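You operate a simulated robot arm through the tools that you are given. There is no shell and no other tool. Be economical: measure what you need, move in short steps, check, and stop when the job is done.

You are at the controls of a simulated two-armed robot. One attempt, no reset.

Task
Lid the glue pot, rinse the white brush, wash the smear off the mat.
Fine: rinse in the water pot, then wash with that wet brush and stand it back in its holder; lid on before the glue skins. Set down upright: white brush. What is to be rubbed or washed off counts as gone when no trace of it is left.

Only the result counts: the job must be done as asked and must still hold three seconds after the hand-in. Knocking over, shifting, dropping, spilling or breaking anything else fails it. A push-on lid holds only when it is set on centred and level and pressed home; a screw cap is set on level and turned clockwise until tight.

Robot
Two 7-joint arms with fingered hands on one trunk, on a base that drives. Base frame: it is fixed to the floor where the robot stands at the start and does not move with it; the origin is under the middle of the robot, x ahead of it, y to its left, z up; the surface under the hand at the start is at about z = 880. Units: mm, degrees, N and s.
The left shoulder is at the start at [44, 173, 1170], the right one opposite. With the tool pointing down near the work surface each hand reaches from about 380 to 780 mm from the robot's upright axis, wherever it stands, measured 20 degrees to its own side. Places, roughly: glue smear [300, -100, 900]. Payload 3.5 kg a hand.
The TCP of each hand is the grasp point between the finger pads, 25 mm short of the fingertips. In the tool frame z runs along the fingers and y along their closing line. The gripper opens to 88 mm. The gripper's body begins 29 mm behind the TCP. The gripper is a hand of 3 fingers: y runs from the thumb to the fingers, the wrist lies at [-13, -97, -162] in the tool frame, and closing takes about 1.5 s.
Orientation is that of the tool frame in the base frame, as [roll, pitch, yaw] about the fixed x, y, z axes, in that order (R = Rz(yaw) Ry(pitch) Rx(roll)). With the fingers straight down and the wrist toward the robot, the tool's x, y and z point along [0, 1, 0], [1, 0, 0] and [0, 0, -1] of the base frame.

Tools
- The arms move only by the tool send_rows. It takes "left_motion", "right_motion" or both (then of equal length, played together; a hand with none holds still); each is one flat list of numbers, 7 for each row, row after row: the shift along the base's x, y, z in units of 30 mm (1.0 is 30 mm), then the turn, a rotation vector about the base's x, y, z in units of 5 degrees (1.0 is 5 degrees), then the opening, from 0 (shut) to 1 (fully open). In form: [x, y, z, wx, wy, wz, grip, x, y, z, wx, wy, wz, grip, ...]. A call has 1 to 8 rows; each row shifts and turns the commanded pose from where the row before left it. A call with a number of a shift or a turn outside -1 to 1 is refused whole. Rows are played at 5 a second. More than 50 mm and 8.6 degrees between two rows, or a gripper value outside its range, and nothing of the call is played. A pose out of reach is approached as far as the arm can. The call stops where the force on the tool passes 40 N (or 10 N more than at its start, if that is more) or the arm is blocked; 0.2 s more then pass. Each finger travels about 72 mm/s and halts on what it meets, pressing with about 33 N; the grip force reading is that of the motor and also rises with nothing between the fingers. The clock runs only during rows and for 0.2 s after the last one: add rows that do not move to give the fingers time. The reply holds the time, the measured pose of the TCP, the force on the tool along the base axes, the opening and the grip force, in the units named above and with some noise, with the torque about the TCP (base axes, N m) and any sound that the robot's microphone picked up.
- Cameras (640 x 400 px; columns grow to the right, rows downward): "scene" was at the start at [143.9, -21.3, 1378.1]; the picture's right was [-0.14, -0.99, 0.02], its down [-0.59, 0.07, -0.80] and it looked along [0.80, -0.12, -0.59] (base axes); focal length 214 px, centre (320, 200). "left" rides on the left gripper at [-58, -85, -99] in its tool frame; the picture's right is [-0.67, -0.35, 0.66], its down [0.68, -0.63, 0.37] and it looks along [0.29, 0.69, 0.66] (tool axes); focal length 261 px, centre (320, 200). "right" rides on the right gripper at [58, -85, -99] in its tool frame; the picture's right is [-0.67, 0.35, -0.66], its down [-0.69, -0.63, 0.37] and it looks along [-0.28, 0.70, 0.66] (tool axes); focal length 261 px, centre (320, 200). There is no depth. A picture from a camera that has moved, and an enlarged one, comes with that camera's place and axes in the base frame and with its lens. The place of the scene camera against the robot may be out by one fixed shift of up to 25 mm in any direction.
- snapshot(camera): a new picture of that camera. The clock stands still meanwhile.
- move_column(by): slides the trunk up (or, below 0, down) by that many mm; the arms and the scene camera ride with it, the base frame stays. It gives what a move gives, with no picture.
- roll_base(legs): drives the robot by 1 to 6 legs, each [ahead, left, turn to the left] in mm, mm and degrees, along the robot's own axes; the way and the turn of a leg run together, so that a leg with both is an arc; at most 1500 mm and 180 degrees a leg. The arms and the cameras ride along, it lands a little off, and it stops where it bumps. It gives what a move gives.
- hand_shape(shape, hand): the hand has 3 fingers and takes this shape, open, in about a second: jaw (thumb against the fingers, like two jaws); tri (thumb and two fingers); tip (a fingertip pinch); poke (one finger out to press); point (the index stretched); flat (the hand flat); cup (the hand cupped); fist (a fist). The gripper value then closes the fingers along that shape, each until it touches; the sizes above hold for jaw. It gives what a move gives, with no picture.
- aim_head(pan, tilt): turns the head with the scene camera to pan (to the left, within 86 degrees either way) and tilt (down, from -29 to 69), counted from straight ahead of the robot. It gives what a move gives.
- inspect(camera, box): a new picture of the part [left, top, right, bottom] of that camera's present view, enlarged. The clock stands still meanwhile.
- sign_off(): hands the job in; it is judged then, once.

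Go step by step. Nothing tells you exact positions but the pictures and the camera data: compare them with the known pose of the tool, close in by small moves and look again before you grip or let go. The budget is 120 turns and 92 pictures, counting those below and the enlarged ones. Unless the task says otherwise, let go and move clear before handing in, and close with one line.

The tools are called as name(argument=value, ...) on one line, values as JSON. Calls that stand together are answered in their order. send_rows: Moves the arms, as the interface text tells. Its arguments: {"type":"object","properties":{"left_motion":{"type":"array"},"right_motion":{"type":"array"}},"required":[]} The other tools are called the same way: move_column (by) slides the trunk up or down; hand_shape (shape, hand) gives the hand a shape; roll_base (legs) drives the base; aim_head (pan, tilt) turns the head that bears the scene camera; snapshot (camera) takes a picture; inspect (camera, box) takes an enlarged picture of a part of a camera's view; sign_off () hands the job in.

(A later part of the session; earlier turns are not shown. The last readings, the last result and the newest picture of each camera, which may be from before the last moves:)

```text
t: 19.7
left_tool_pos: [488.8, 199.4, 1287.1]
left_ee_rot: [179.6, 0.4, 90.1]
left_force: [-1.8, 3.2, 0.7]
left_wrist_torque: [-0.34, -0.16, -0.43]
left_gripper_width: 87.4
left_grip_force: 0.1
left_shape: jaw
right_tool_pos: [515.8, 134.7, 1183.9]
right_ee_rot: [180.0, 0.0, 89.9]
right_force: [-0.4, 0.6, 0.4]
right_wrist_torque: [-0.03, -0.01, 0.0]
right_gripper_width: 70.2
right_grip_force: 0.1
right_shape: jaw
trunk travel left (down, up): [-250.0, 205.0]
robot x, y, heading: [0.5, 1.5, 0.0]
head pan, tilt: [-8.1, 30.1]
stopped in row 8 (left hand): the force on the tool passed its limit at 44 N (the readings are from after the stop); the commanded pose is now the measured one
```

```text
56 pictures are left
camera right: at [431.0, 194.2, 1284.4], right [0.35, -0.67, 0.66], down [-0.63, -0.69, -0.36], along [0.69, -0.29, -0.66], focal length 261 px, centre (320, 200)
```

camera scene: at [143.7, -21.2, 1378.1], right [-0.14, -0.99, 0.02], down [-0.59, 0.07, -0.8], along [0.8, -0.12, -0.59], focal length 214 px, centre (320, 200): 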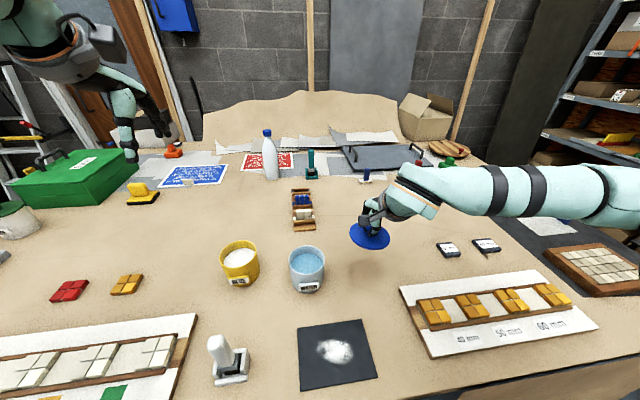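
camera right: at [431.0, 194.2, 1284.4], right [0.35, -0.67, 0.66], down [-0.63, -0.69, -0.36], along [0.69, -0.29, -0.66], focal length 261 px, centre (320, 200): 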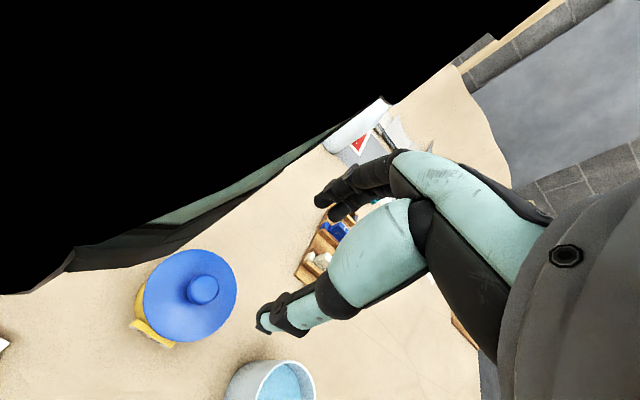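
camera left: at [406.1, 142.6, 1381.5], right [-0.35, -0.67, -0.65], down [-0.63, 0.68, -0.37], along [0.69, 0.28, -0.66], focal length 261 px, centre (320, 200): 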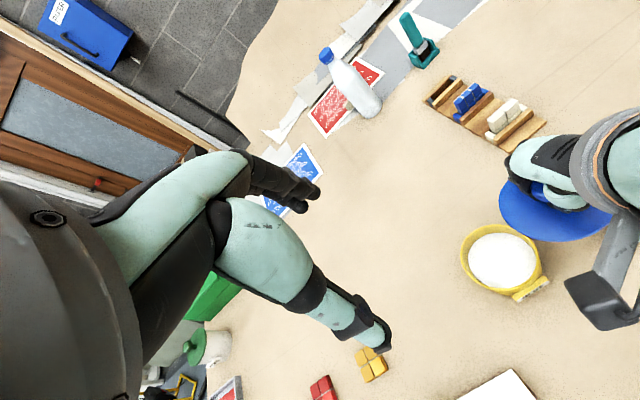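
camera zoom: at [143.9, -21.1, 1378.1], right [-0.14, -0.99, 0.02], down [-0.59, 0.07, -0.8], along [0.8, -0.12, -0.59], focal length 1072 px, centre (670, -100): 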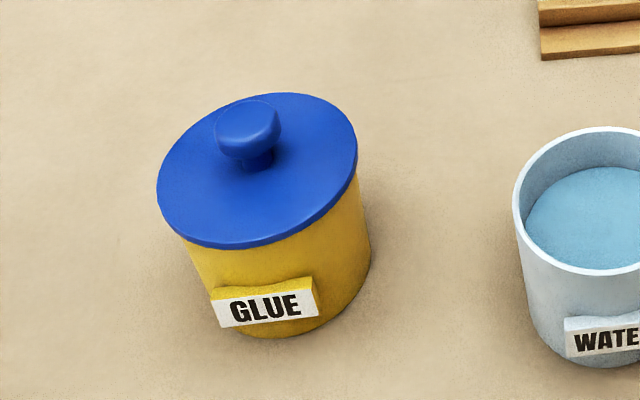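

The lid sits level and snapped on. The right hand grazed the left arm, so I'll retract it to the right side.

send_rows(right_motion=[-0.1, -1, 0, 0, 0, 0, 0.8, -0.1, -1, 0, 0, 0, 0, 0.8, -0.1, -1, 0, 0, 0, 0, 0.8, -0.1, -1, 0, 0, 0, 0, 0.8, -0.2, -1, 0.5, 0, 0, 0, 0.8, -0.2, -1, 0.5, 0, 0, 0, 0.8, -0.2, -1, 0.5, 0, 0, 0, 0.8, -0.2, -1, 0.5, 0, 0, 0, 0.8])

send_rows(right_motion=[0, -1, 0.5, 0, 0, 0, 0.8, 0, -1, 0.5, 0, 0, 0, 0.8, 0, -1, 0.5, 0, 0, 0, 0.8, 0, -1, 0.5, 0, 0, 0, 0.8, 0, -1, 0.5, 0, 0, 0, 0.8, 0, -1, 0, 0, 0, 0, 0.8])

roll_base(legs=[[-150, 0, 0]])

aim_head(pan=0, tilt=42)

snapshot(camera="scene")

snapshot(camera="left")

```text
t: 21.5
left_tool_pos: [488.0, 198.0, 1288.0]
left_ee_rot: [179.6, 0.4, 90.1]
left_force: [-0.7, -0.1, -0.5]
left_wrist_torque: [0.0, -0.03, 0.01]
left_gripper_width: 87.6
left_grip_force: 0.2
left_shape: jaw
right_tool_pos: [478.4, -105.9, 1246.7]
right_ee_rot: [180.0, 0.0, 90.0]
right_force: [0.6, 0.9, 0.2]
right_wrist_torque: [0.03, -0.01, 0.0]
right_gripper_width: 70.2
right_grip_force: 0.1
right_shape: jaw
trunk travel left (down, up): [-250.0, 205.0]
robot x, y, heading: [-5.3, 1.1, 0.2]
head pan, tilt: [-8.1, 30.1]
```

```text
t: 22.9
left_tool_pos: [488.4, 198.4, 1286.9]
left_ee_rot: [179.6, 0.4, 90.1]
left_force: [0.9, -1.0, 0.2]
left_wrist_torque: [-0.03, -0.02, 0.0]
left_gripper_width: 87.9
left_grip_force: 0.0
left_shape: jaw
right_tool_pos: [479.1, -283.5, 1321.3]
right_ee_rot: [180.0, 0.1, 90.0]
right_force: [-0.5, -0.5, -0.1]
right_wrist_torque: [-0.02, -0.02, 0.03]
right_gripper_width: 70.2
right_grip_force: 0.0
right_shape: jaw
trunk travel left (down, up): [-250.0, 205.0]
robot x, y, heading: [3.5, 1.9, -0.0]
head pan, tilt: [-8.1, 30.1]
```

```text
t: 24.3
left_tool_pos: [341.9, 198.8, 1285.4]
left_ee_rot: [179.9, 0.5, 90.2]
left_force: [0.0, -1.1, 0.5]
left_wrist_torque: [0.0, 0.01, -0.01]
left_gripper_width: 87.6
left_grip_force: 0.0
left_shape: jaw
right_tool_pos: [333.7, -283.5, 1320.6]
right_ee_rot: [-179.7, 0.0, 89.9]
right_force: [0.6, -0.3, 0.0]
right_wrist_torque: [0.0, 0.0, 0.01]
right_gripper_width: 70.2
right_grip_force: 0.0
right_shape: jaw
trunk travel left (down, up): [-250.0, 205.0]
robot x, y, heading: [-148.1, -0.9, -0.0]
head pan, tilt: [-8.1, 30.1]
```

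```text
t: 25.0
left_tool_pos: [339.7, 200.1, 1286.1]
left_ee_rot: [179.6, 0.5, 90.1]
left_force: [0.0, 0.1, -0.5]
left_wrist_torque: [0.03, -0.02, 0.04]
left_gripper_width: 87.7
left_grip_force: 0.1
left_shape: jaw
right_tool_pos: [330.9, -283.4, 1322.1]
right_ee_rot: [180.0, 0.1, 89.9]
right_force: [-0.2, -0.5, 0.4]
right_wrist_torque: [0.02, -0.03, -0.02]
right_gripper_width: 70.3
right_grip_force: 0.1
right_shape: jaw
trunk travel left (down, up): [-250.0, 205.0]
robot x, y, heading: [-146.3, 0.6, -0.2]
head pan, tilt: [0.0, 42.0]
```

```text
55 pictures are left
camera scene: at [-13.9, -8.6, 1360.9], right [0.0, -1.0, 0.0], down [-0.75, 0.0, -0.66], along [0.66, 0.0, -0.75], focal length 214 px, centre (320, 200)
```

scene: 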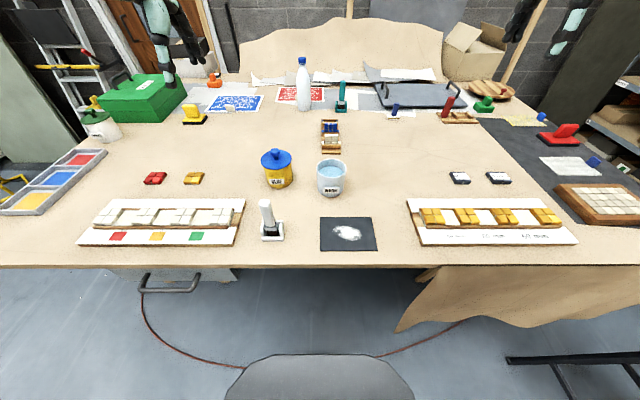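

```text
54 pictures are left
camera left: at [255.2, 141.3, 1385.4], right [-0.34, -0.68, -0.65], down [-0.63, 0.68, -0.38], along [0.7, 0.28, -0.66], focal length 261 px, centre (320, 200)
```

left: 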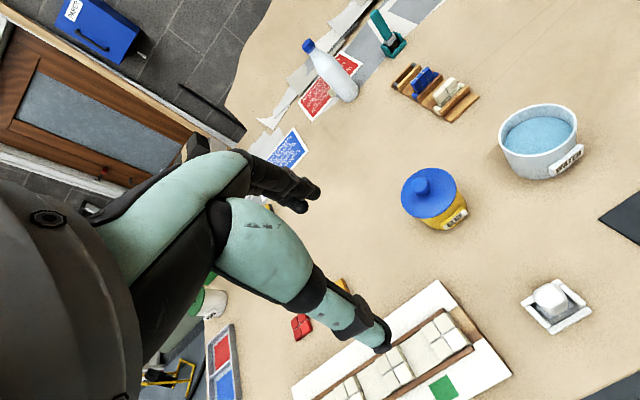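

The brush stands near [300, 120] with its top around z 990. I'll move the left hand above it for a closer look.

send_rows(left_motion=[-0.19, -0.38, -0.88, 0, 0, 0, 1, -0.19, -0.38, -0.88, 0, 0, 0, 1, -0.19, -0.38, -0.88, 0, 0, 0, 1, -0.19, -0.38, -0.88, 0, 0, 0, 1, -0.19, -0.38, -0.88, 0, 0, 0, 1, -0.19, -0.38, -0.88, 0, 0, 0, 1, -0.19, -0.38, -0.88, 0, 0, 0, 1, 0, 0, 0, 0, 0, 0, 1])

snapshot(camera="left")

inspect(camera="scene", box=[220, 120, 400, 260])

```text
t: 26.8
left_tool_pos: [301.9, 118.5, 1101.3]
left_ee_rot: [179.5, 0.6, 90.0]
left_force: [-0.2, -0.2, -0.2]
left_wrist_torque: [-0.04, 0.01, 0.01]
left_gripper_width: 87.5
left_grip_force: 0.1
left_shape: jaw
right_tool_pos: [330.3, -282.1, 1321.4]
right_ee_rot: [180.0, 0.1, 89.8]
right_force: [0.2, 0.5, 0.4]
right_wrist_torque: [-0.02, -0.02, 0.0]
right_gripper_width: 70.3
right_grip_force: 0.0
right_shape: jaw
trunk travel left (down, up): [-250.0, 205.0]
robot x, y, heading: [-147.2, 0.5, -0.2]
head pan, tilt: [0.0, 42.0]
```

```text
53 pictures are left
camera left: at [217.2, 61.2, 1199.6], right [-0.34, -0.68, -0.65], down [-0.63, 0.68, -0.38], along [0.7, 0.28, -0.66], focal length 261 px, centre (320, 200)
```

left: 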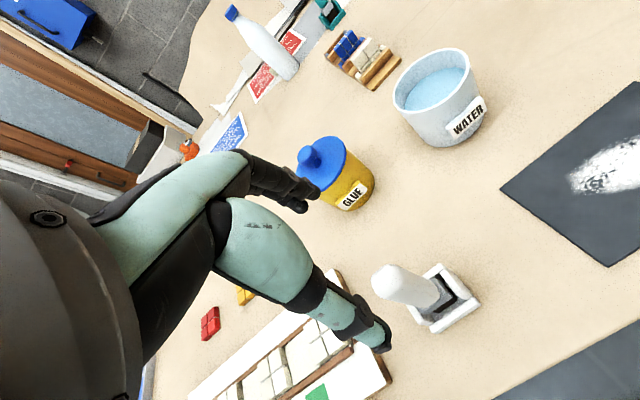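

```text
2.86 times, centred on (310, 190) of scene
camera zoom: at [-13.4, -8.4, 1360.7], right [0.0, -1.0, 0.0], down [-0.75, 0.0, -0.66], along [0.66, 0.0, -0.75], focal length 613 px, centre (349, 229)
```

zoom: 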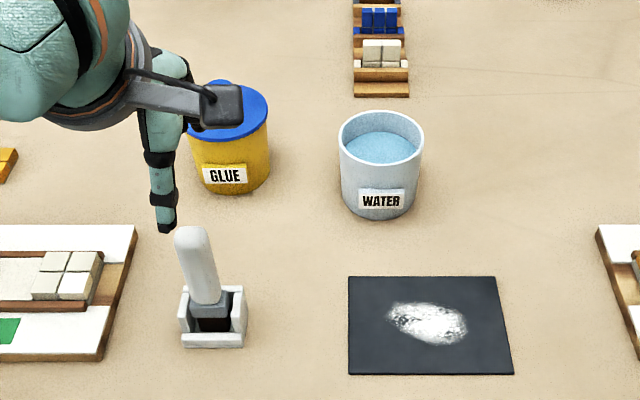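

The brush handle looks to be about [303, 122] with its top near z 1010. I'll descend to just above it and recheck.

send_rows(left_motion=[0.04, 0.12, -0.9, 0, 0, 0, 1, 0, 0, -0.9, 0, 0, 0, 1, 0, 0, 0, 0, 0, 0, 1])

snapshot(camera="left")

inspect(camera="scene", box=[230, 160, 310, 250])

```text
t: 27.6
left_tool_pos: [301.7, 122.0, 1047.4]
left_ee_rot: [179.7, 0.4, 90.1]
left_force: [0.0, -0.1, 0.5]
left_wrist_torque: [0.02, 0.03, 0.06]
left_gripper_width: 87.7
left_grip_force: 0.1
left_shape: jaw
right_tool_pos: [330.0, -283.5, 1321.0]
right_ee_rot: [-180.0, 0.1, 89.8]
right_force: [0.2, 0.0, 0.3]
right_wrist_torque: [0.0, -0.04, -0.01]
right_gripper_width: 70.1
right_grip_force: 0.2
right_shape: jaw
trunk travel left (down, up): [-250.0, 205.0]
robot x, y, heading: [-148.3, -5.4, -0.4]
head pan, tilt: [0.0, 42.0]
```

```text
51 pictures are left
camera left: at [217.4, 65.4, 1146.5], right [-0.34, -0.68, -0.65], down [-0.63, 0.68, -0.38], along [0.7, 0.28, -0.66], focal length 261 px, centre (320, 200)
```

left: 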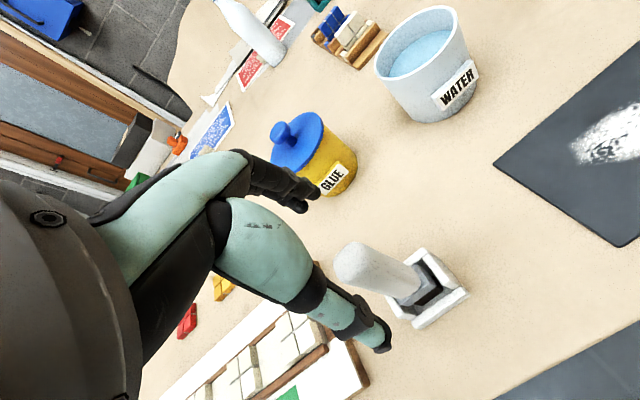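

```text
4.44 times, centred on (270, 205) of scene
camera zoom: at [-13.4, -8.8, 1360.7], right [0.0, -1.0, 0.0], down [-0.75, 0.0, -0.66], along [0.66, 0.0, -0.75], focal length 953 px, centre (542, 178)
```

zoom: 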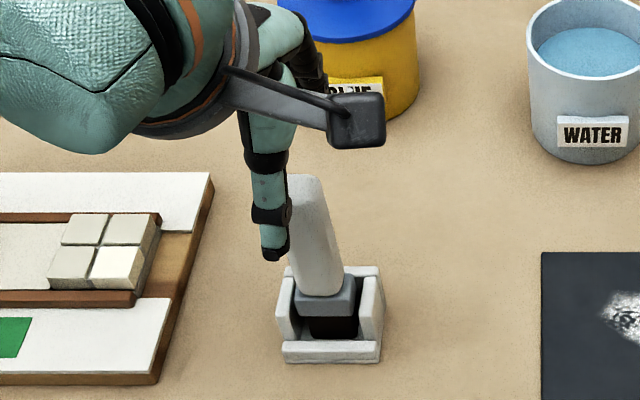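

The line from the TCP straight down nearly coincides with the brush axis, and I take the brush to be at [300.5, 123.5]. I'll lower over the handle.

send_rows(left_motion=[-0.03, 0.05, -0.7, 0, 0, 0, 1, 0, 0, -0.7, 0, 0, 0, 1, 0, 0, -0.5, 0, 0, 0, 1, 0, 0, 0, 0, 0, 0, 1])

snapshot(camera="left")

inspect(camera="scene", box=[230, 160, 310, 250])

```text
t: 28.6
left_tool_pos: [302.2, 126.0, 990.7]
left_ee_rot: [179.7, 0.6, 90.1]
left_force: [-0.4, 0.8, 0.0]
left_wrist_torque: [0.03, 0.0, 0.02]
left_gripper_width: 87.6
left_grip_force: 0.1
left_shape: jaw
right_tool_pos: [330.5, -283.4, 1321.5]
right_ee_rot: [-180.0, 0.1, 89.8]
right_force: [-0.2, -0.3, -0.5]
right_wrist_torque: [0.01, -0.01, -0.01]
right_gripper_width: 70.1
right_grip_force: 0.1
right_shape: jaw
trunk travel left (down, up): [-250.0, 205.0]
robot x, y, heading: [-150.2, -3.0, -0.1]
head pan, tilt: [0.0, 42.0]
```

```text
49 pictures are left
camera left: at [217.4, 67.5, 1088.9], right [-0.34, -0.68, -0.65], down [-0.63, 0.68, -0.38], along [0.7, 0.28, -0.66], focal length 261 px, centre (320, 200)
```

left: 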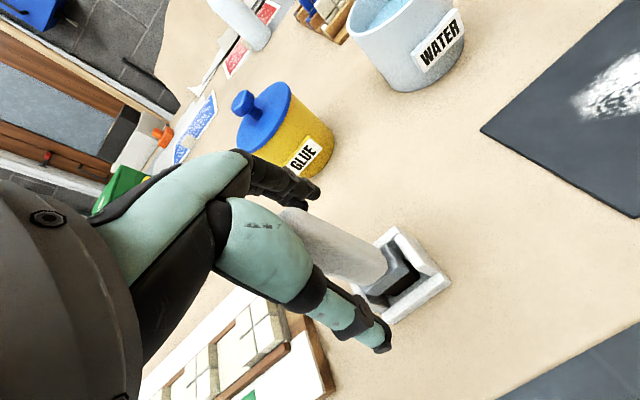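

```text
4.44 times, centred on (270, 205) of scene
camera zoom: at [-13.2, -8.6, 1360.7], right [0.0, -1.0, 0.0], down [-0.75, 0.0, -0.66], along [0.66, 0.0, -0.75], focal length 953 px, centre (542, 178)
```

zoom: 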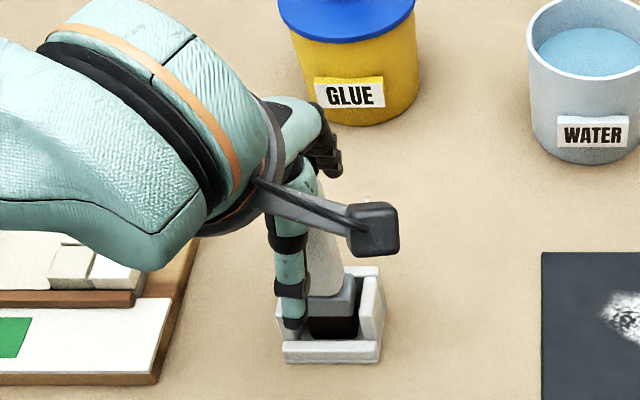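

The handle is between the thumb and fingers, slightly toward -y. I'll trim by 2 mm and close.

send_rows(left_motion=[-0.06, -0.08, -0.15, 0, 0, 0, 0.8, 0, 0, 0, 0, 0, 0, 0.5, 0, 0, 0, 0, 0, 0, 0.3, 0, 0, 0, 0, 0, 0, 0.1, 0, 0, 0, 0, 0, 0, 0, 0, 0, 0, 0, 0, 0, 0, 0, 0, 0, 0, 0, 0, 0])

snapshot(camera="left")

inspect(camera="scene", box=[230, 160, 310, 250])

```text
t: 30.2
left_tool_pos: [299.6, 122.4, 986.0]
left_ee_rot: [179.7, 0.5, 90.0]
left_force: [0.0, -0.5, 1.2]
left_wrist_torque: [0.02, -0.02, 0.01]
left_gripper_width: 16.7
left_grip_force: 33.2
left_shape: jaw
right_tool_pos: [330.6, -284.2, 1321.5]
right_ee_rot: [179.9, 0.2, 90.0]
right_force: [-0.7, 0.5, -1.0]
right_wrist_torque: [-0.01, 0.0, -0.01]
right_gripper_width: 70.3
right_grip_force: 0.1
right_shape: jaw
trunk travel left (down, up): [-250.0, 205.0]
robot x, y, heading: [-149.7, 2.4, -0.3]
head pan, tilt: [0.0, 42.0]
```

```text
47 pictures are left
camera left: at [215.9, 64.9, 1084.5], right [-0.34, -0.68, -0.65], down [-0.63, 0.68, -0.38], along [0.7, 0.28, -0.66], focal length 261 px, centre (320, 200)
```

left: 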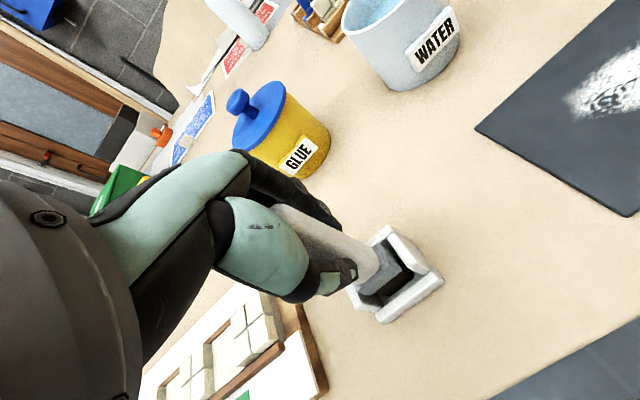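

```text
4.44 times, centred on (270, 205) of scene
camera zoom: at [-13.1, -8.6, 1360.7], right [0.0, -1.0, 0.0], down [-0.75, 0.0, -0.66], along [0.66, 0.0, -0.75], focal length 953 px, centre (542, 178)
```

zoom: 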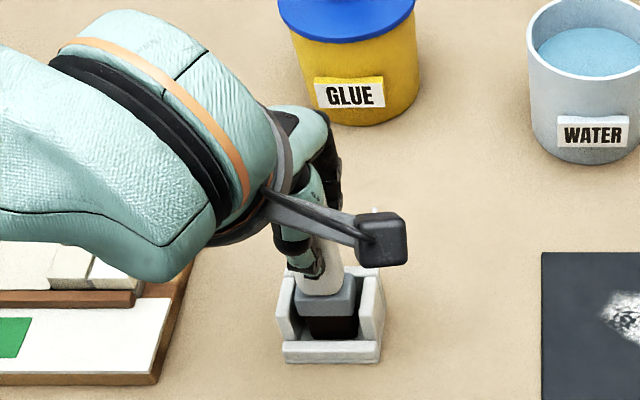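

Gripped at [299.6, 122.4, 986], which I'll keep as the return pose. I'll lift straight up and check the hold.

send_rows(left_motion=[0, 0, 0.3, 0, 0, 0, 0, 0, 0, 0.7, 0, 0, 0, 0, 0, 0, 1, 0, 0, 0, 0, 0, 0, 1, 0, 0, 0, 0, 0, 0, 1, 0, 0, 0, 0])

snapshot(camera="left")

inspect(camera="scene", box=[220, 110, 360, 250])

```text
t: 31.4
left_tool_pos: [298.8, 122.8, 1107.5]
left_ee_rot: [179.8, 0.3, 90.2]
left_force: [0.0, -0.5, 0.3]
left_wrist_torque: [-0.02, -0.04, -0.02]
left_gripper_width: 16.6
left_grip_force: 33.4
left_shape: jaw
right_tool_pos: [329.8, -284.4, 1321.5]
right_ee_rot: [180.0, -0.1, 89.8]
right_force: [0.4, -0.1, 0.4]
right_wrist_torque: [0.01, -0.03, -0.01]
right_gripper_width: 70.5
right_grip_force: 0.1
right_shape: jaw
trunk travel left (down, up): [-250.0, 205.0]
robot x, y, heading: [-148.1, 0.1, -0.1]
head pan, tilt: [0.0, 42.0]
```

```text
45 pictures are left
camera left: at [214.7, 64.2, 1205.0], right [-0.34, -0.68, -0.65], down [-0.63, 0.68, -0.37], along [0.7, 0.28, -0.66], focal length 261 px, centre (320, 200)
```

left: 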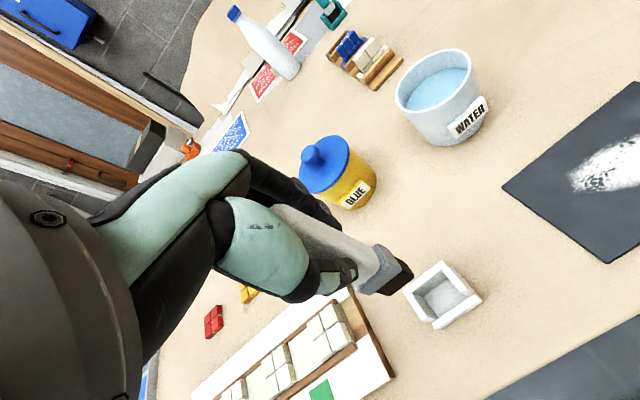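

```text
2.86 times, centred on (290, 180) of scene
camera zoom: at [-13.6, -8.9, 1360.8], right [0.0, -1.0, 0.0], down [-0.75, 0.0, -0.66], along [0.66, 0.0, -0.75], focal length 613 px, centre (406, 257)
```

zoom: 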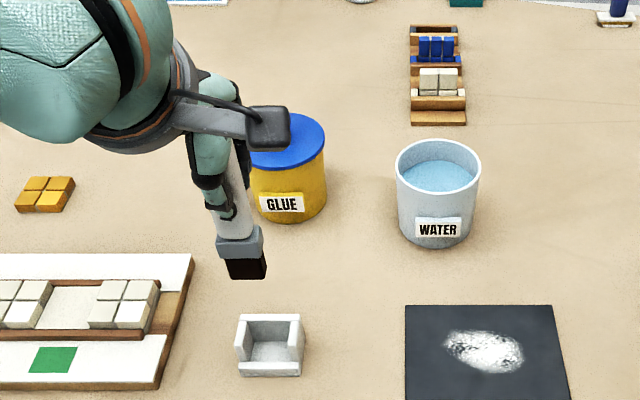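

The brush is held straight. I'll carry it toward the water pot, near [480, -30], then refine.

send_rows(left_motion=[0.78, -0.66, 0.1, 0, 0, 0, 0, 0.78, -0.66, 0, 0, 0, 0, 0, 0.78, -0.66, 0, 0, 0, 0, 0, 0.78, -0.66, 0, 0, 0, 0, 0, 0.78, -0.66, 0, 0, 0, 0, 0, 0.78, -0.66, 0, 0, 0, 0, 0, 0.78, -0.66, 0, 0, 0, 0, 0, 0, 0, 0, 0, 0, 0, 0])

snapshot(camera="left")

inspect(camera="scene", box=[260, 80, 400, 220])

```text
t: 33.2
left_tool_pos: [463.2, -17.5, 1108.5]
left_ee_rot: [179.6, 0.4, 90.1]
left_force: [0.2, 0.3, -0.3]
left_wrist_torque: [-0.02, -0.01, 0.05]
left_gripper_width: 16.2
left_grip_force: 33.0
left_shape: jaw
right_tool_pos: [328.9, -282.8, 1320.5]
right_ee_rot: [-179.9, 0.1, 89.9]
right_force: [-0.7, 0.2, 0.0]
right_wrist_torque: [0.02, -0.02, -0.02]
right_gripper_width: 70.4
right_grip_force: 0.0
right_shape: jaw
trunk travel left (down, up): [-250.0, 205.0]
robot x, y, heading: [-149.8, -1.4, 0.0]
head pan, tilt: [0.0, 42.0]
```

```text
43 pictures are left
camera left: at [379.4, -74.3, 1207.7], right [-0.34, -0.68, -0.65], down [-0.63, 0.68, -0.38], along [0.7, 0.28, -0.66], focal length 261 px, centre (320, 200)
```

left: 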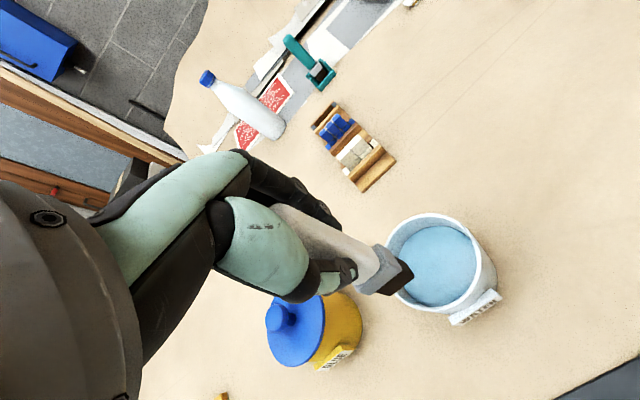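

```text
2.86 times, centred on (330, 150) of scene
camera zoom: at [-13.4, -8.1, 1360.7], right [0.0, -1.0, 0.0], down [-0.75, 0.0, -0.66], along [0.66, 0.0, -0.75], focal length 613 px, centre (291, 343)
```

zoom: 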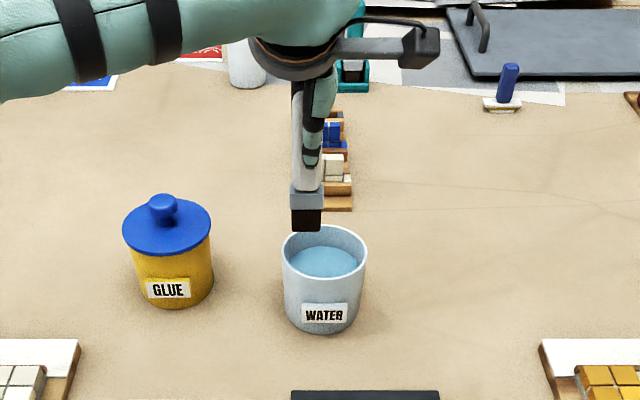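

The water pot centre is about [475, -40]. I'll centre over it and verify before dipping.

send_rows(left_motion=[0.4, -0.75, 0, 0, 0, 0, 0, 0, 0, -0.8, 0, 0, 0, 0, 0, 0, -0.3, 0, 0, 0, 0, 0, 0, 0, 0, 0, 0, 0])

inspect(camera="left", box=[300, 180, 540, 340])

inspect(camera="scene", box=[290, 110, 370, 210])

```text
t: 34.2
left_tool_pos: [474.6, -39.9, 1077.4]
left_ee_rot: [179.6, 0.4, 90.2]
left_force: [-0.3, 0.0, -0.8]
left_wrist_torque: [0.0, -0.04, -0.02]
left_gripper_width: 16.5
left_grip_force: 32.7
left_shape: jaw
right_tool_pos: [330.7, -283.6, 1321.1]
right_ee_rot: [180.0, 0.0, 89.9]
right_force: [0.1, -0.3, -0.2]
right_wrist_torque: [-0.03, -0.01, -0.03]
right_gripper_width: 70.2
right_grip_force: 0.0
right_shape: jaw
trunk travel left (down, up): [-250.0, 205.0]
robot x, y, heading: [-150.1, -3.5, -0.1]
head pan, tilt: [0.0, 42.0]
```

```text
2.50 times, centred on (420, 260) of left
camera zoom: at [390.5, -98.0, 1175.3], right [-0.34, -0.68, -0.65], down [-0.63, 0.68, -0.37], along [0.7, 0.28, -0.66], focal length 652 px, centre (70, 50)
```

zoom: 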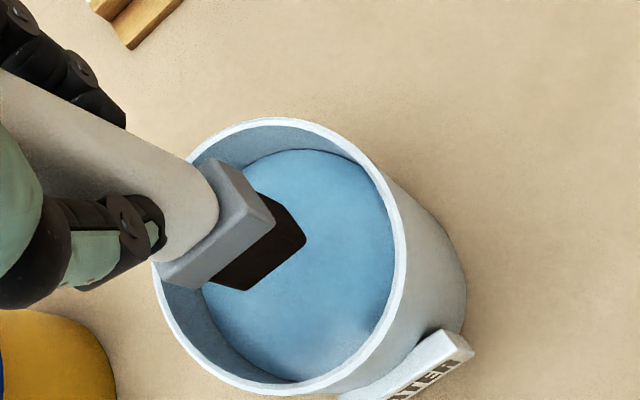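

```text
4.00 times, centred on (330, 160) of scene
camera zoom: at [-13.1, -9.4, 1360.7], right [0.0, -1.0, 0.0], down [-0.75, 0.0, -0.66], along [0.66, 0.0, -0.75], focal length 858 px, centre (280, 360)
```

zoom: 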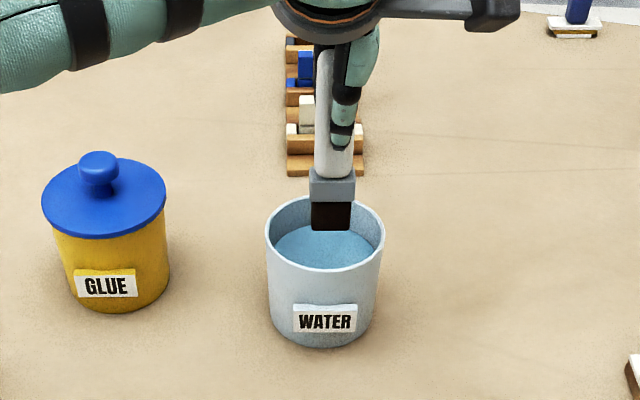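

The brush tip is about 5 mm right of the pot's centre. I'll correct that, lower it into the water and swish gently.

send_rows(left_motion=[0.1, 0.18, 0, 0, 0, 0, 0, 0, 0, -0.7, 0, 0, 0, 0, 0, 0, -0.7, 0, 0, 0, 0, 0, 0, -0.6, 0, 0, 0, 0, 0, 0, -0.5, 0, 0, 0, 0, 0, 0, 0, 0, 0, 0, 0])

inspect(camera="left", box=[260, 160, 500, 320])

inspect(camera="scene", box=[290, 110, 370, 210])

```text
t: 35.1
left_tool_pos: [477.3, -35.4, 1037.2]
left_ee_rot: [178.7, 0.8, 89.9]
left_force: [-1.6, 1.4, 20.7]
left_wrist_torque: [0.01, 0.09, 0.02]
left_gripper_width: 18.1
left_grip_force: 32.7
left_shape: jaw
right_tool_pos: [325.8, -282.9, 1323.1]
right_ee_rot: [179.8, 0.1, 89.9]
right_force: [0.1, -0.7, 0.5]
right_wrist_torque: [0.0, 0.01, 0.03]
right_gripper_width: 70.5
right_grip_force: 0.0
right_shape: jaw
trunk travel left (down, up): [-250.0, 205.0]
robot x, y, heading: [-148.5, 1.4, -0.4]
head pan, tilt: [0.0, 42.0]
stopped in row 4 (left hand): the force on the tool passed its limit at 47 N (the readings are from after the stop); the commanded pose is now the measured one
```

```text
2.50 times, centred on (380, 240) of left
camera zoom: at [390.4, -91.9, 1134.9], right [-0.33, -0.68, -0.65], down [-0.62, 0.68, -0.39], along [0.71, 0.28, -0.65], focal length 652 px, centre (170, 100)
```

zoom: 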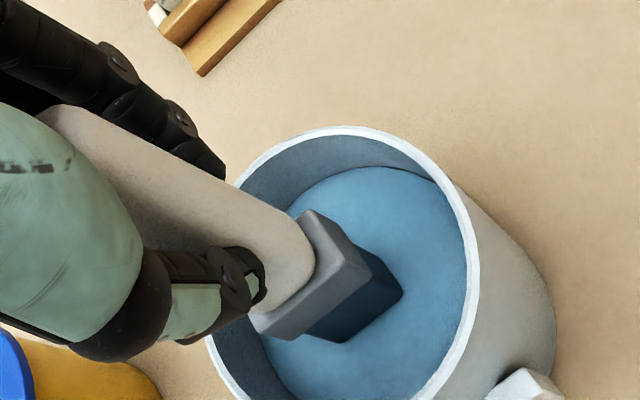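

```text
4.00 times, centred on (330, 160) of scene
camera zoom: at [-17.3, -8.2, 1361.3], right [0.0, -1.0, 0.0], down [-0.75, 0.0, -0.67], along [0.67, 0.0, -0.75], focal length 858 px, centre (280, 360)
```

zoom: 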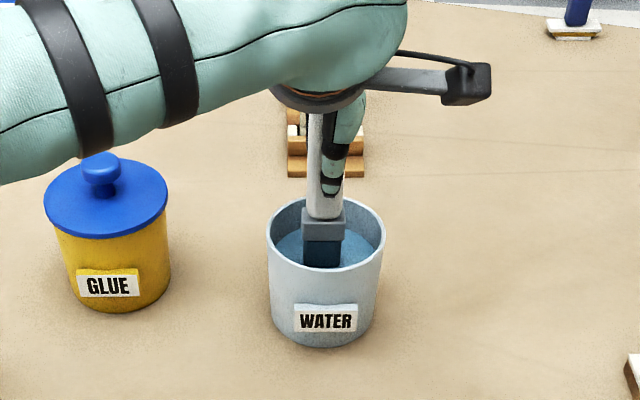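

The bristles are submerged and touched the pot floor. I'll ease up slightly and swish in small moves.

send_rows(left_motion=[0, 0, 0.25, 0, 0, 0, 0, 0.25, 0, 0, 0, 0, 0, 0, -0.5, 0, 0, 0, 0, 0, 0, 0.25, 0.25, 0, 0, 0, 0, 0, 0, -0.5, 0, 0, 0, 0, 0, 0, 0.25, 0, 0, 0, 0, 0, 0.25, 0, 0, 0, 0, 0, 0, -0.25, 0, 0, 0, 0, 0, 0])

snapshot(camera="scene")

```text
t: 36.9
left_tool_pos: [478.2, -36.2, 1040.5]
left_ee_rot: [179.1, 0.7, 89.9]
left_force: [-0.8, -0.1, -1.8]
left_wrist_torque: [-0.02, -0.01, 0.01]
left_gripper_width: 17.7
left_grip_force: 33.2
left_shape: jaw
right_tool_pos: [330.5, -283.1, 1320.7]
right_ee_rot: [-179.9, 0.1, 89.9]
right_force: [0.8, -0.1, 0.1]
right_wrist_torque: [0.01, 0.01, 0.0]
right_gripper_width: 70.3
right_grip_force: 0.1
right_shape: jaw
trunk travel left (down, up): [-250.0, 205.0]
robot x, y, heading: [-151.2, -0.3, -0.0]
head pan, tilt: [0.0, 42.0]
```

```text
37 pictures are left
camera scene: at [-13.1, -8.9, 1360.7], right [0.0, -1.0, 0.0], down [-0.75, 0.0, -0.66], along [0.66, 0.0, -0.75], focal length 214 px, centre (320, 200)
```

scene: 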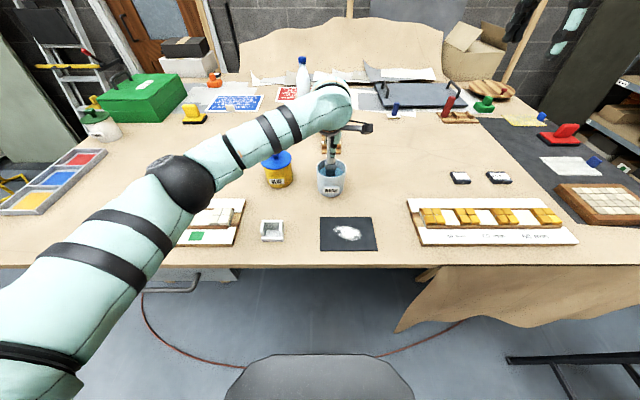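

The forearm clears the glue pot. I'll swish once more, then lift out vertically.

send_rows(left_motion=[0.2, 0.2, -0.05, 0, 0, 0, 0, -0.4, 0, 0, 0, 0, 0, 0, 0, -0.4, 0, 0, 0, 0, 0, 0.4, 0, 0, 0, 0, 0, 0, -0.2, 0.2, 0, 0, 0, 0, 0, 0, 0, 0, 0, 0, 0, 0])

send_rows(left_motion=[0, 0, 0.5, 0, 0, 0, 0, 0, 0, 0.8, 0, 0, 0, 0, 0, 0, 0.8, 0, 0, 0, 0, 0, 0, 0.3, 0, 0, 0, 0, 0, 0, 0, 0, 0, 0, 0, 0, 0, 0, 0, 0, 0, 0])

snapshot(camera="left")

```text
t: 38.3
left_tool_pos: [478.3, -35.6, 1038.9]
left_ee_rot: [179.1, 0.7, 90.0]
left_force: [-0.2, -0.6, 1.9]
left_wrist_torque: [0.05, 0.02, -0.01]
left_gripper_width: 17.7
left_grip_force: 33.3
left_shape: jaw
right_tool_pos: [331.6, -284.4, 1321.1]
right_ee_rot: [-179.9, 0.1, 89.9]
right_force: [-0.2, -0.3, -0.1]
right_wrist_torque: [0.0, 0.01, 0.02]
right_gripper_width: 69.9
right_grip_force: 0.0
right_shape: jaw
trunk travel left (down, up): [-250.0, 205.0]
robot x, y, heading: [-145.4, 2.1, -0.2]
head pan, tilt: [0.0, 42.0]
```

```text
t: 39.7
left_tool_pos: [479.9, -35.2, 1110.4]
left_ee_rot: [179.0, 0.7, 90.0]
left_force: [-0.3, 0.1, -0.4]
left_wrist_torque: [0.01, -0.01, 0.01]
left_gripper_width: 17.6
left_grip_force: 33.6
left_shape: jaw
right_tool_pos: [330.2, -283.1, 1321.3]
right_ee_rot: [-179.9, 0.1, 90.0]
right_force: [-0.2, -0.8, 0.1]
right_wrist_torque: [-0.01, -0.02, 0.0]
right_gripper_width: 70.2
right_grip_force: 0.1
right_shape: jaw
trunk travel left (down, up): [-250.0, 205.0]
robot x, y, heading: [-148.4, 1.3, 0.0]
head pan, tilt: [0.0, 42.0]
```

```text
36 pictures are left
camera left: at [394.4, -92.6, 1208.6], right [-0.34, -0.68, -0.65], down [-0.62, 0.68, -0.38], along [0.7, 0.28, -0.65], focal length 261 px, centre (320, 200)
```

left: 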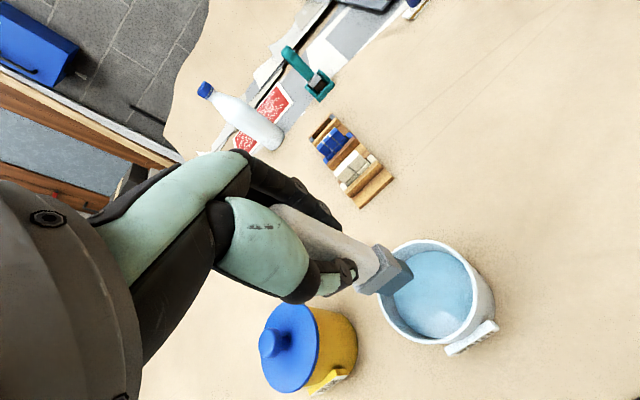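

The bristles now look wet and the brush hasn't slipped. I'll carry it over the smear, near [306, -78].

send_rows(left_motion=[-0.83, -0.2, 0, 0, 0, 0, 0, -0.83, -0.2, 0, 0, 0, 0, 0, -0.83, -0.2, 0, 0, 0, 0, 0, -0.83, -0.2, -0.3, 0, 0, 0, 0, -0.83, -0.2, -0.5, 0, 0, 0, 0, -0.83, -0.2, -0.6, 0, 0, 0, 0, -0.83, -0.2, -0.6, 0, 0, 0, 0, 0, 0, 0, 0, 0, 0, 0])

snapshot(camera="left")

inspect(camera="scene", box=[270, 160, 410, 260])

```text
t: 41.5
left_tool_pos: [305.0, -75.8, 1051.5]
left_ee_rot: [179.2, 0.7, 90.0]
left_force: [0.4, 0.1, -0.1]
left_wrist_torque: [0.03, 0.04, -0.01]
left_gripper_width: 17.9
left_grip_force: 32.8
left_shape: jaw
right_tool_pos: [330.3, -282.5, 1321.2]
right_ee_rot: [-179.9, 0.1, 89.9]
right_force: [-0.2, 0.6, -0.1]
right_wrist_torque: [0.01, 0.04, -0.03]
right_gripper_width: 70.0
right_grip_force: 0.1
right_shape: jaw
trunk travel left (down, up): [-250.0, 205.0]
robot x, y, heading: [-150.6, 3.8, -0.1]
head pan, tilt: [0.0, 42.0]
```

```text
35 pictures are left
camera left: at [220.4, -134.4, 1149.8], right [-0.34, -0.68, -0.65], down [-0.62, 0.68, -0.38], along [0.7, 0.28, -0.65], focal length 261 px, centre (320, 200)
```

left: 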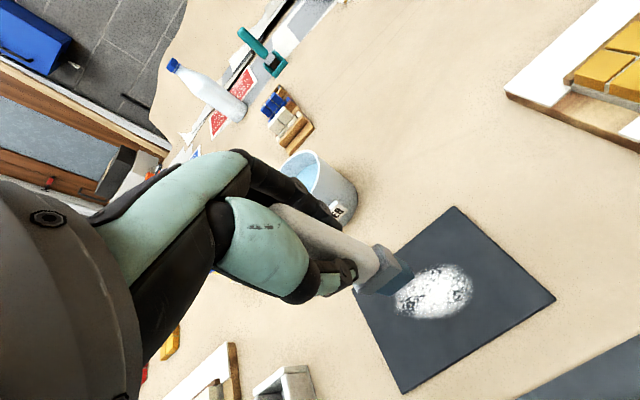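

```text
4.00 times, centred on (340, 210) of scene
camera zoom: at [-12.7, -8.7, 1360.7], right [0.0, -1.0, 0.0], down [-0.75, 0.0, -0.66], along [0.66, 0.0, -0.75], focal length 858 px, centre (240, 160)
```

zoom: 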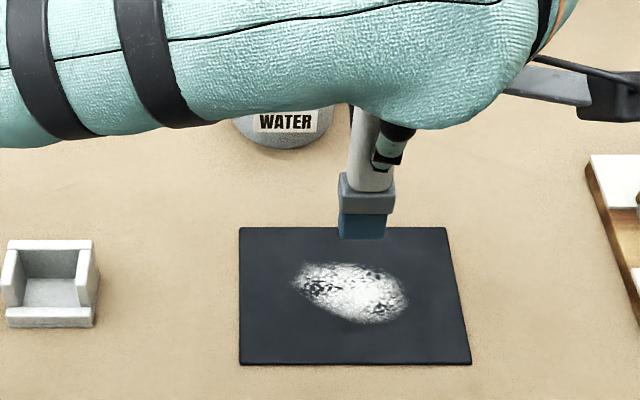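

The bristles are blue and wet. The smear spans about x 288 to 320 and y -112 to -40 on the mat, so I'll lower at its centre until light contact.

send_rows(left_motion=[0, 0, -0.5, 0, 0, 0, 0, 0, 0, -0.5, 0, 0, 0, 0, 0, 0, -0.4, 0, 0, 0, 0, 0, 0, -0.3, 0, 0, 0, 0, 0, 0, -0.1, 0, 0, 0, 0, 0, 0, -0.1, 0, 0, 0, 0, 0, 0, -0.05, 0, 0, 0, 0, 0, 0, 0, 0, 0, 0, 0])

snapshot(camera="left")

```text
t: 43.3
left_tool_pos: [304.0, -76.5, 993.4]
left_ee_rot: [179.1, 0.9, 90.0]
left_force: [-0.1, 0.3, -0.3]
left_wrist_torque: [-0.02, 0.01, -0.02]
left_gripper_width: 18.0
left_grip_force: 33.7
left_shape: jaw
right_tool_pos: [331.2, -283.2, 1320.8]
right_ee_rot: [-179.9, 0.0, 89.9]
right_force: [-0.3, -0.5, 0.3]
right_wrist_torque: [0.0, 0.0, 0.01]
right_gripper_width: 70.3
right_grip_force: 0.1
right_shape: jaw
trunk travel left (down, up): [-250.0, 205.0]
robot x, y, heading: [-149.8, -1.1, -0.2]
head pan, tilt: [0.0, 42.0]
```

```text
33 pictures are left
camera left: at [219.5, -134.0, 1091.3], right [-0.34, -0.68, -0.65], down [-0.62, 0.68, -0.38], along [0.7, 0.28, -0.65], focal length 261 px, centre (320, 200)
```

left: 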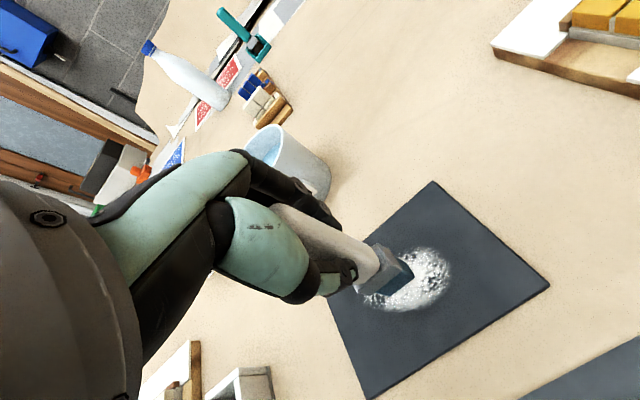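

It's nearly touching. I'll continue down in small steps.

send_rows(left_motion=[0, 0, -0.05, 0, 0, 0, 0, 0, 0, -0.05, 0, 0, 0, 0, 0, 0, -0.05, 0, 0, 0, 0, 0, 0, -0.04, 0, 0, 0, 0, 0, 0, 0, 0, 0, 0, 0])

```text
t: 44.5
left_tool_pos: [304.4, -77.2, 985.7]
left_ee_rot: [179.1, 0.7, 90.0]
left_force: [0.4, 0.6, -1.3]
left_wrist_torque: [0.01, -0.02, -0.02]
left_gripper_width: 17.8
left_grip_force: 33.1
left_shape: jaw
right_tool_pos: [331.2, -282.1, 1322.3]
right_ee_rot: [-179.9, 0.1, 89.9]
right_force: [0.1, 0.6, 0.0]
right_wrist_torque: [0.0, 0.01, -0.01]
right_gripper_width: 70.3
right_grip_force: 0.0
right_shape: jaw
trunk travel left (down, up): [-250.0, 205.0]
robot x, y, heading: [-150.2, -0.4, -0.2]
head pan, tilt: [0.0, 42.0]
```

send_rows(left_motion=[0, 0, -0.04, 0, 0, 0, 0, 0, 0, -0.04, 0, 0, 0, 0, 0, 0, -0.04, 0, 0, 0, 0, 0, 0, 0, 0, 0, 0, 0])

snapshot(camera="left")

```text
t: 45.5
left_tool_pos: [305.4, -76.7, 984.6]
left_ee_rot: [179.0, 0.9, 90.0]
left_force: [0.4, -1.5, 6.9]
left_wrist_torque: [-0.06, 0.0, -0.01]
left_gripper_width: 18.2
left_grip_force: 33.1
left_shape: jaw
right_tool_pos: [329.9, -283.5, 1321.6]
right_ee_rot: [180.0, 0.1, 89.9]
right_force: [-0.3, -0.3, -0.3]
right_wrist_torque: [0.0, -0.03, 0.0]
right_gripper_width: 70.3
right_grip_force: 0.0
right_shape: jaw
trunk travel left (down, up): [-250.0, 205.0]
robot x, y, heading: [-150.7, -1.1, -0.1]
head pan, tilt: [0.0, 42.0]
```

```text
32 pictures are left
camera left: at [219.3, -134.0, 1082.3], right [-0.34, -0.68, -0.65], down [-0.62, 0.68, -0.39], along [0.71, 0.28, -0.65], focal length 261 px, centre (320, 200)
```

left: 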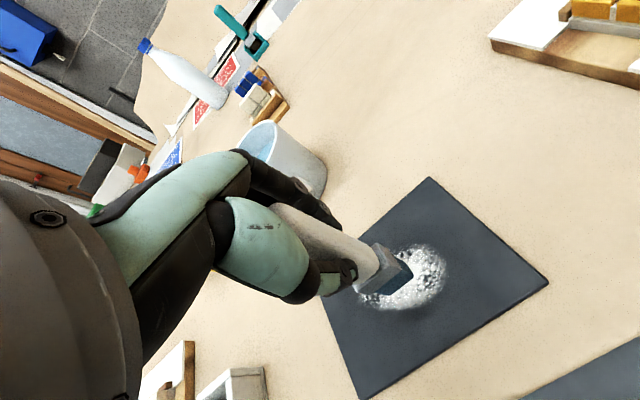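

Light contact at 7 N. I'll start scrubbing with a stroke along y through the middle.

send_rows(left_motion=[0, -0.43, 0, 0, 0, 0, 0, 0, -0.43, 0, 0, 0, 0, 0, 0, -0.43, 0, 0, 0, 0, 0, 0, 0.55, 0, 0, 0, 0, 0, 0, 0.55, 0, 0, 0, 0, 0, 0, 0.55, 0, 0, 0, 0, 0, 0, 0.55, 0, 0, 0, 0, 0, 0, 0.5, 0, 0, 0, 0, 0])

snapshot(camera="left")

```text
t: 47.3
left_tool_pos: [303.5, -34.2, 984.0]
left_ee_rot: [179.0, 0.7, 90.0]
left_force: [0.9, -2.6, 3.9]
left_wrist_torque: [-0.27, -0.08, 0.04]
left_gripper_width: 17.6
left_grip_force: 33.4
left_shape: jaw
right_tool_pos: [330.9, -283.1, 1322.1]
right_ee_rot: [-179.9, 0.1, 89.9]
right_force: [-0.7, -0.7, 1.1]
right_wrist_torque: [-0.03, -0.03, -0.02]
right_gripper_width: 70.4
right_grip_force: 0.0
right_shape: jaw
trunk travel left (down, up): [-250.0, 205.0]
robot x, y, heading: [-147.1, 3.5, 0.0]
head pan, tilt: [0.0, 42.0]
```

```text
31 pictures are left
camera left: at [218.3, -91.9, 1081.9], right [-0.34, -0.68, -0.65], down [-0.62, 0.68, -0.38], along [0.7, 0.28, -0.65], focal length 261 px, centre (320, 200)
```

left: 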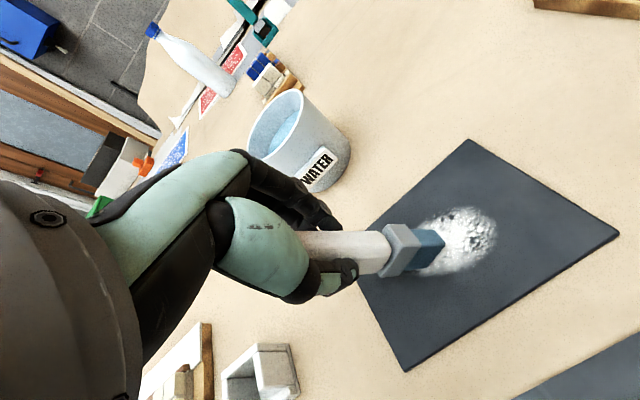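

The drag pivoted the brush about the pinch axis. I'll move back in -y to swing it upright, then stroke along x instead, where the grip is stiff.

send_rows(left_motion=[0, -0.4, 0, 0, 0, 0, 0, 0, -0.4, 0, 0, 0, 0, 0, 0, -0.4, 0, 0, 0, 0, 0, 0, 0, 0, 0, 0, 0, 0])

snapshot(camera="left")

```text
t: 48.3
left_tool_pos: [302.0, -70.2, 984.0]
left_ee_rot: [179.1, 0.9, 89.9]
left_force: [1.7, -2.0, 17.3]
left_wrist_torque: [0.02, -0.03, -0.03]
left_gripper_width: 18.1
left_grip_force: 33.1
left_shape: jaw
right_tool_pos: [328.5, -282.5, 1321.3]
right_ee_rot: [-180.0, 0.1, 89.9]
right_force: [-0.5, -0.1, 0.2]
right_wrist_torque: [0.01, 0.0, 0.03]
right_gripper_width: 70.1
right_grip_force: 0.1
right_shape: jaw
trunk travel left (down, up): [-250.0, 205.0]
robot x, y, heading: [-149.3, 2.2, -0.1]
head pan, tilt: [0.0, 42.0]
```

```text
30 pictures are left
camera left: at [217.6, -127.5, 1082.1], right [-0.34, -0.68, -0.65], down [-0.62, 0.68, -0.39], along [0.71, 0.28, -0.65], focal length 261 px, centre (320, 200)
```

left: 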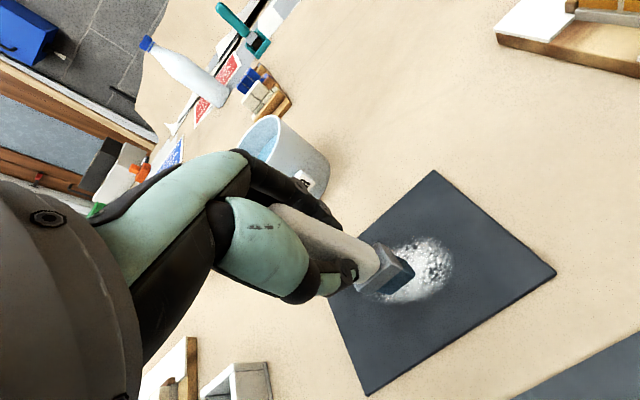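

Upright again, and the smear is already fading. Now strokes along x.

send_rows(left_motion=[-0.35, 0, 0.03, 0, 0, 0, 0, -0.35, 0, 0, 0, 0, 0, 0, 0.42, 0, 0, 0, 0, 0, 0, 0.42, 0, 0, 0, 0, 0, 0, 0.42, 0, 0, 0, 0, 0, 0, 0.42, 0, 0, 0, 0, 0, 0, -0.42, 0, 0, 0, 0, 0, 0, -0.42, 0, 0, 0, 0, 0, 0])

snapshot(camera="left")

```text
t: 50.1
left_tool_pos: [310.2, -69.7, 985.4]
left_ee_rot: [179.0, 0.9, 90.0]
left_force: [3.2, -0.4, 5.8]
left_wrist_torque: [0.04, -0.31, -0.04]
left_gripper_width: 17.4
left_grip_force: 33.0
left_shape: jaw
right_tool_pos: [331.4, -282.8, 1320.9]
right_ee_rot: [-179.9, 0.1, 89.9]
right_force: [-0.6, 0.8, 0.4]
right_wrist_torque: [-0.01, 0.0, -0.01]
right_gripper_width: 70.0
right_grip_force: 0.0
right_shape: jaw
trunk travel left (down, up): [-250.0, 205.0]
robot x, y, heading: [-149.5, -3.6, -0.1]
head pan, tilt: [0.0, 42.0]
```

```text
29 pictures are left
camera left: at [224.1, -126.9, 1082.7], right [-0.34, -0.68, -0.65], down [-0.62, 0.68, -0.39], along [0.71, 0.28, -0.65], focal length 261 px, centre (320, 200)
```

left: 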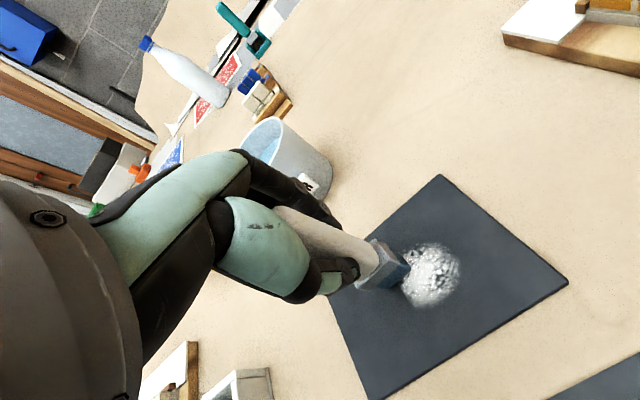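

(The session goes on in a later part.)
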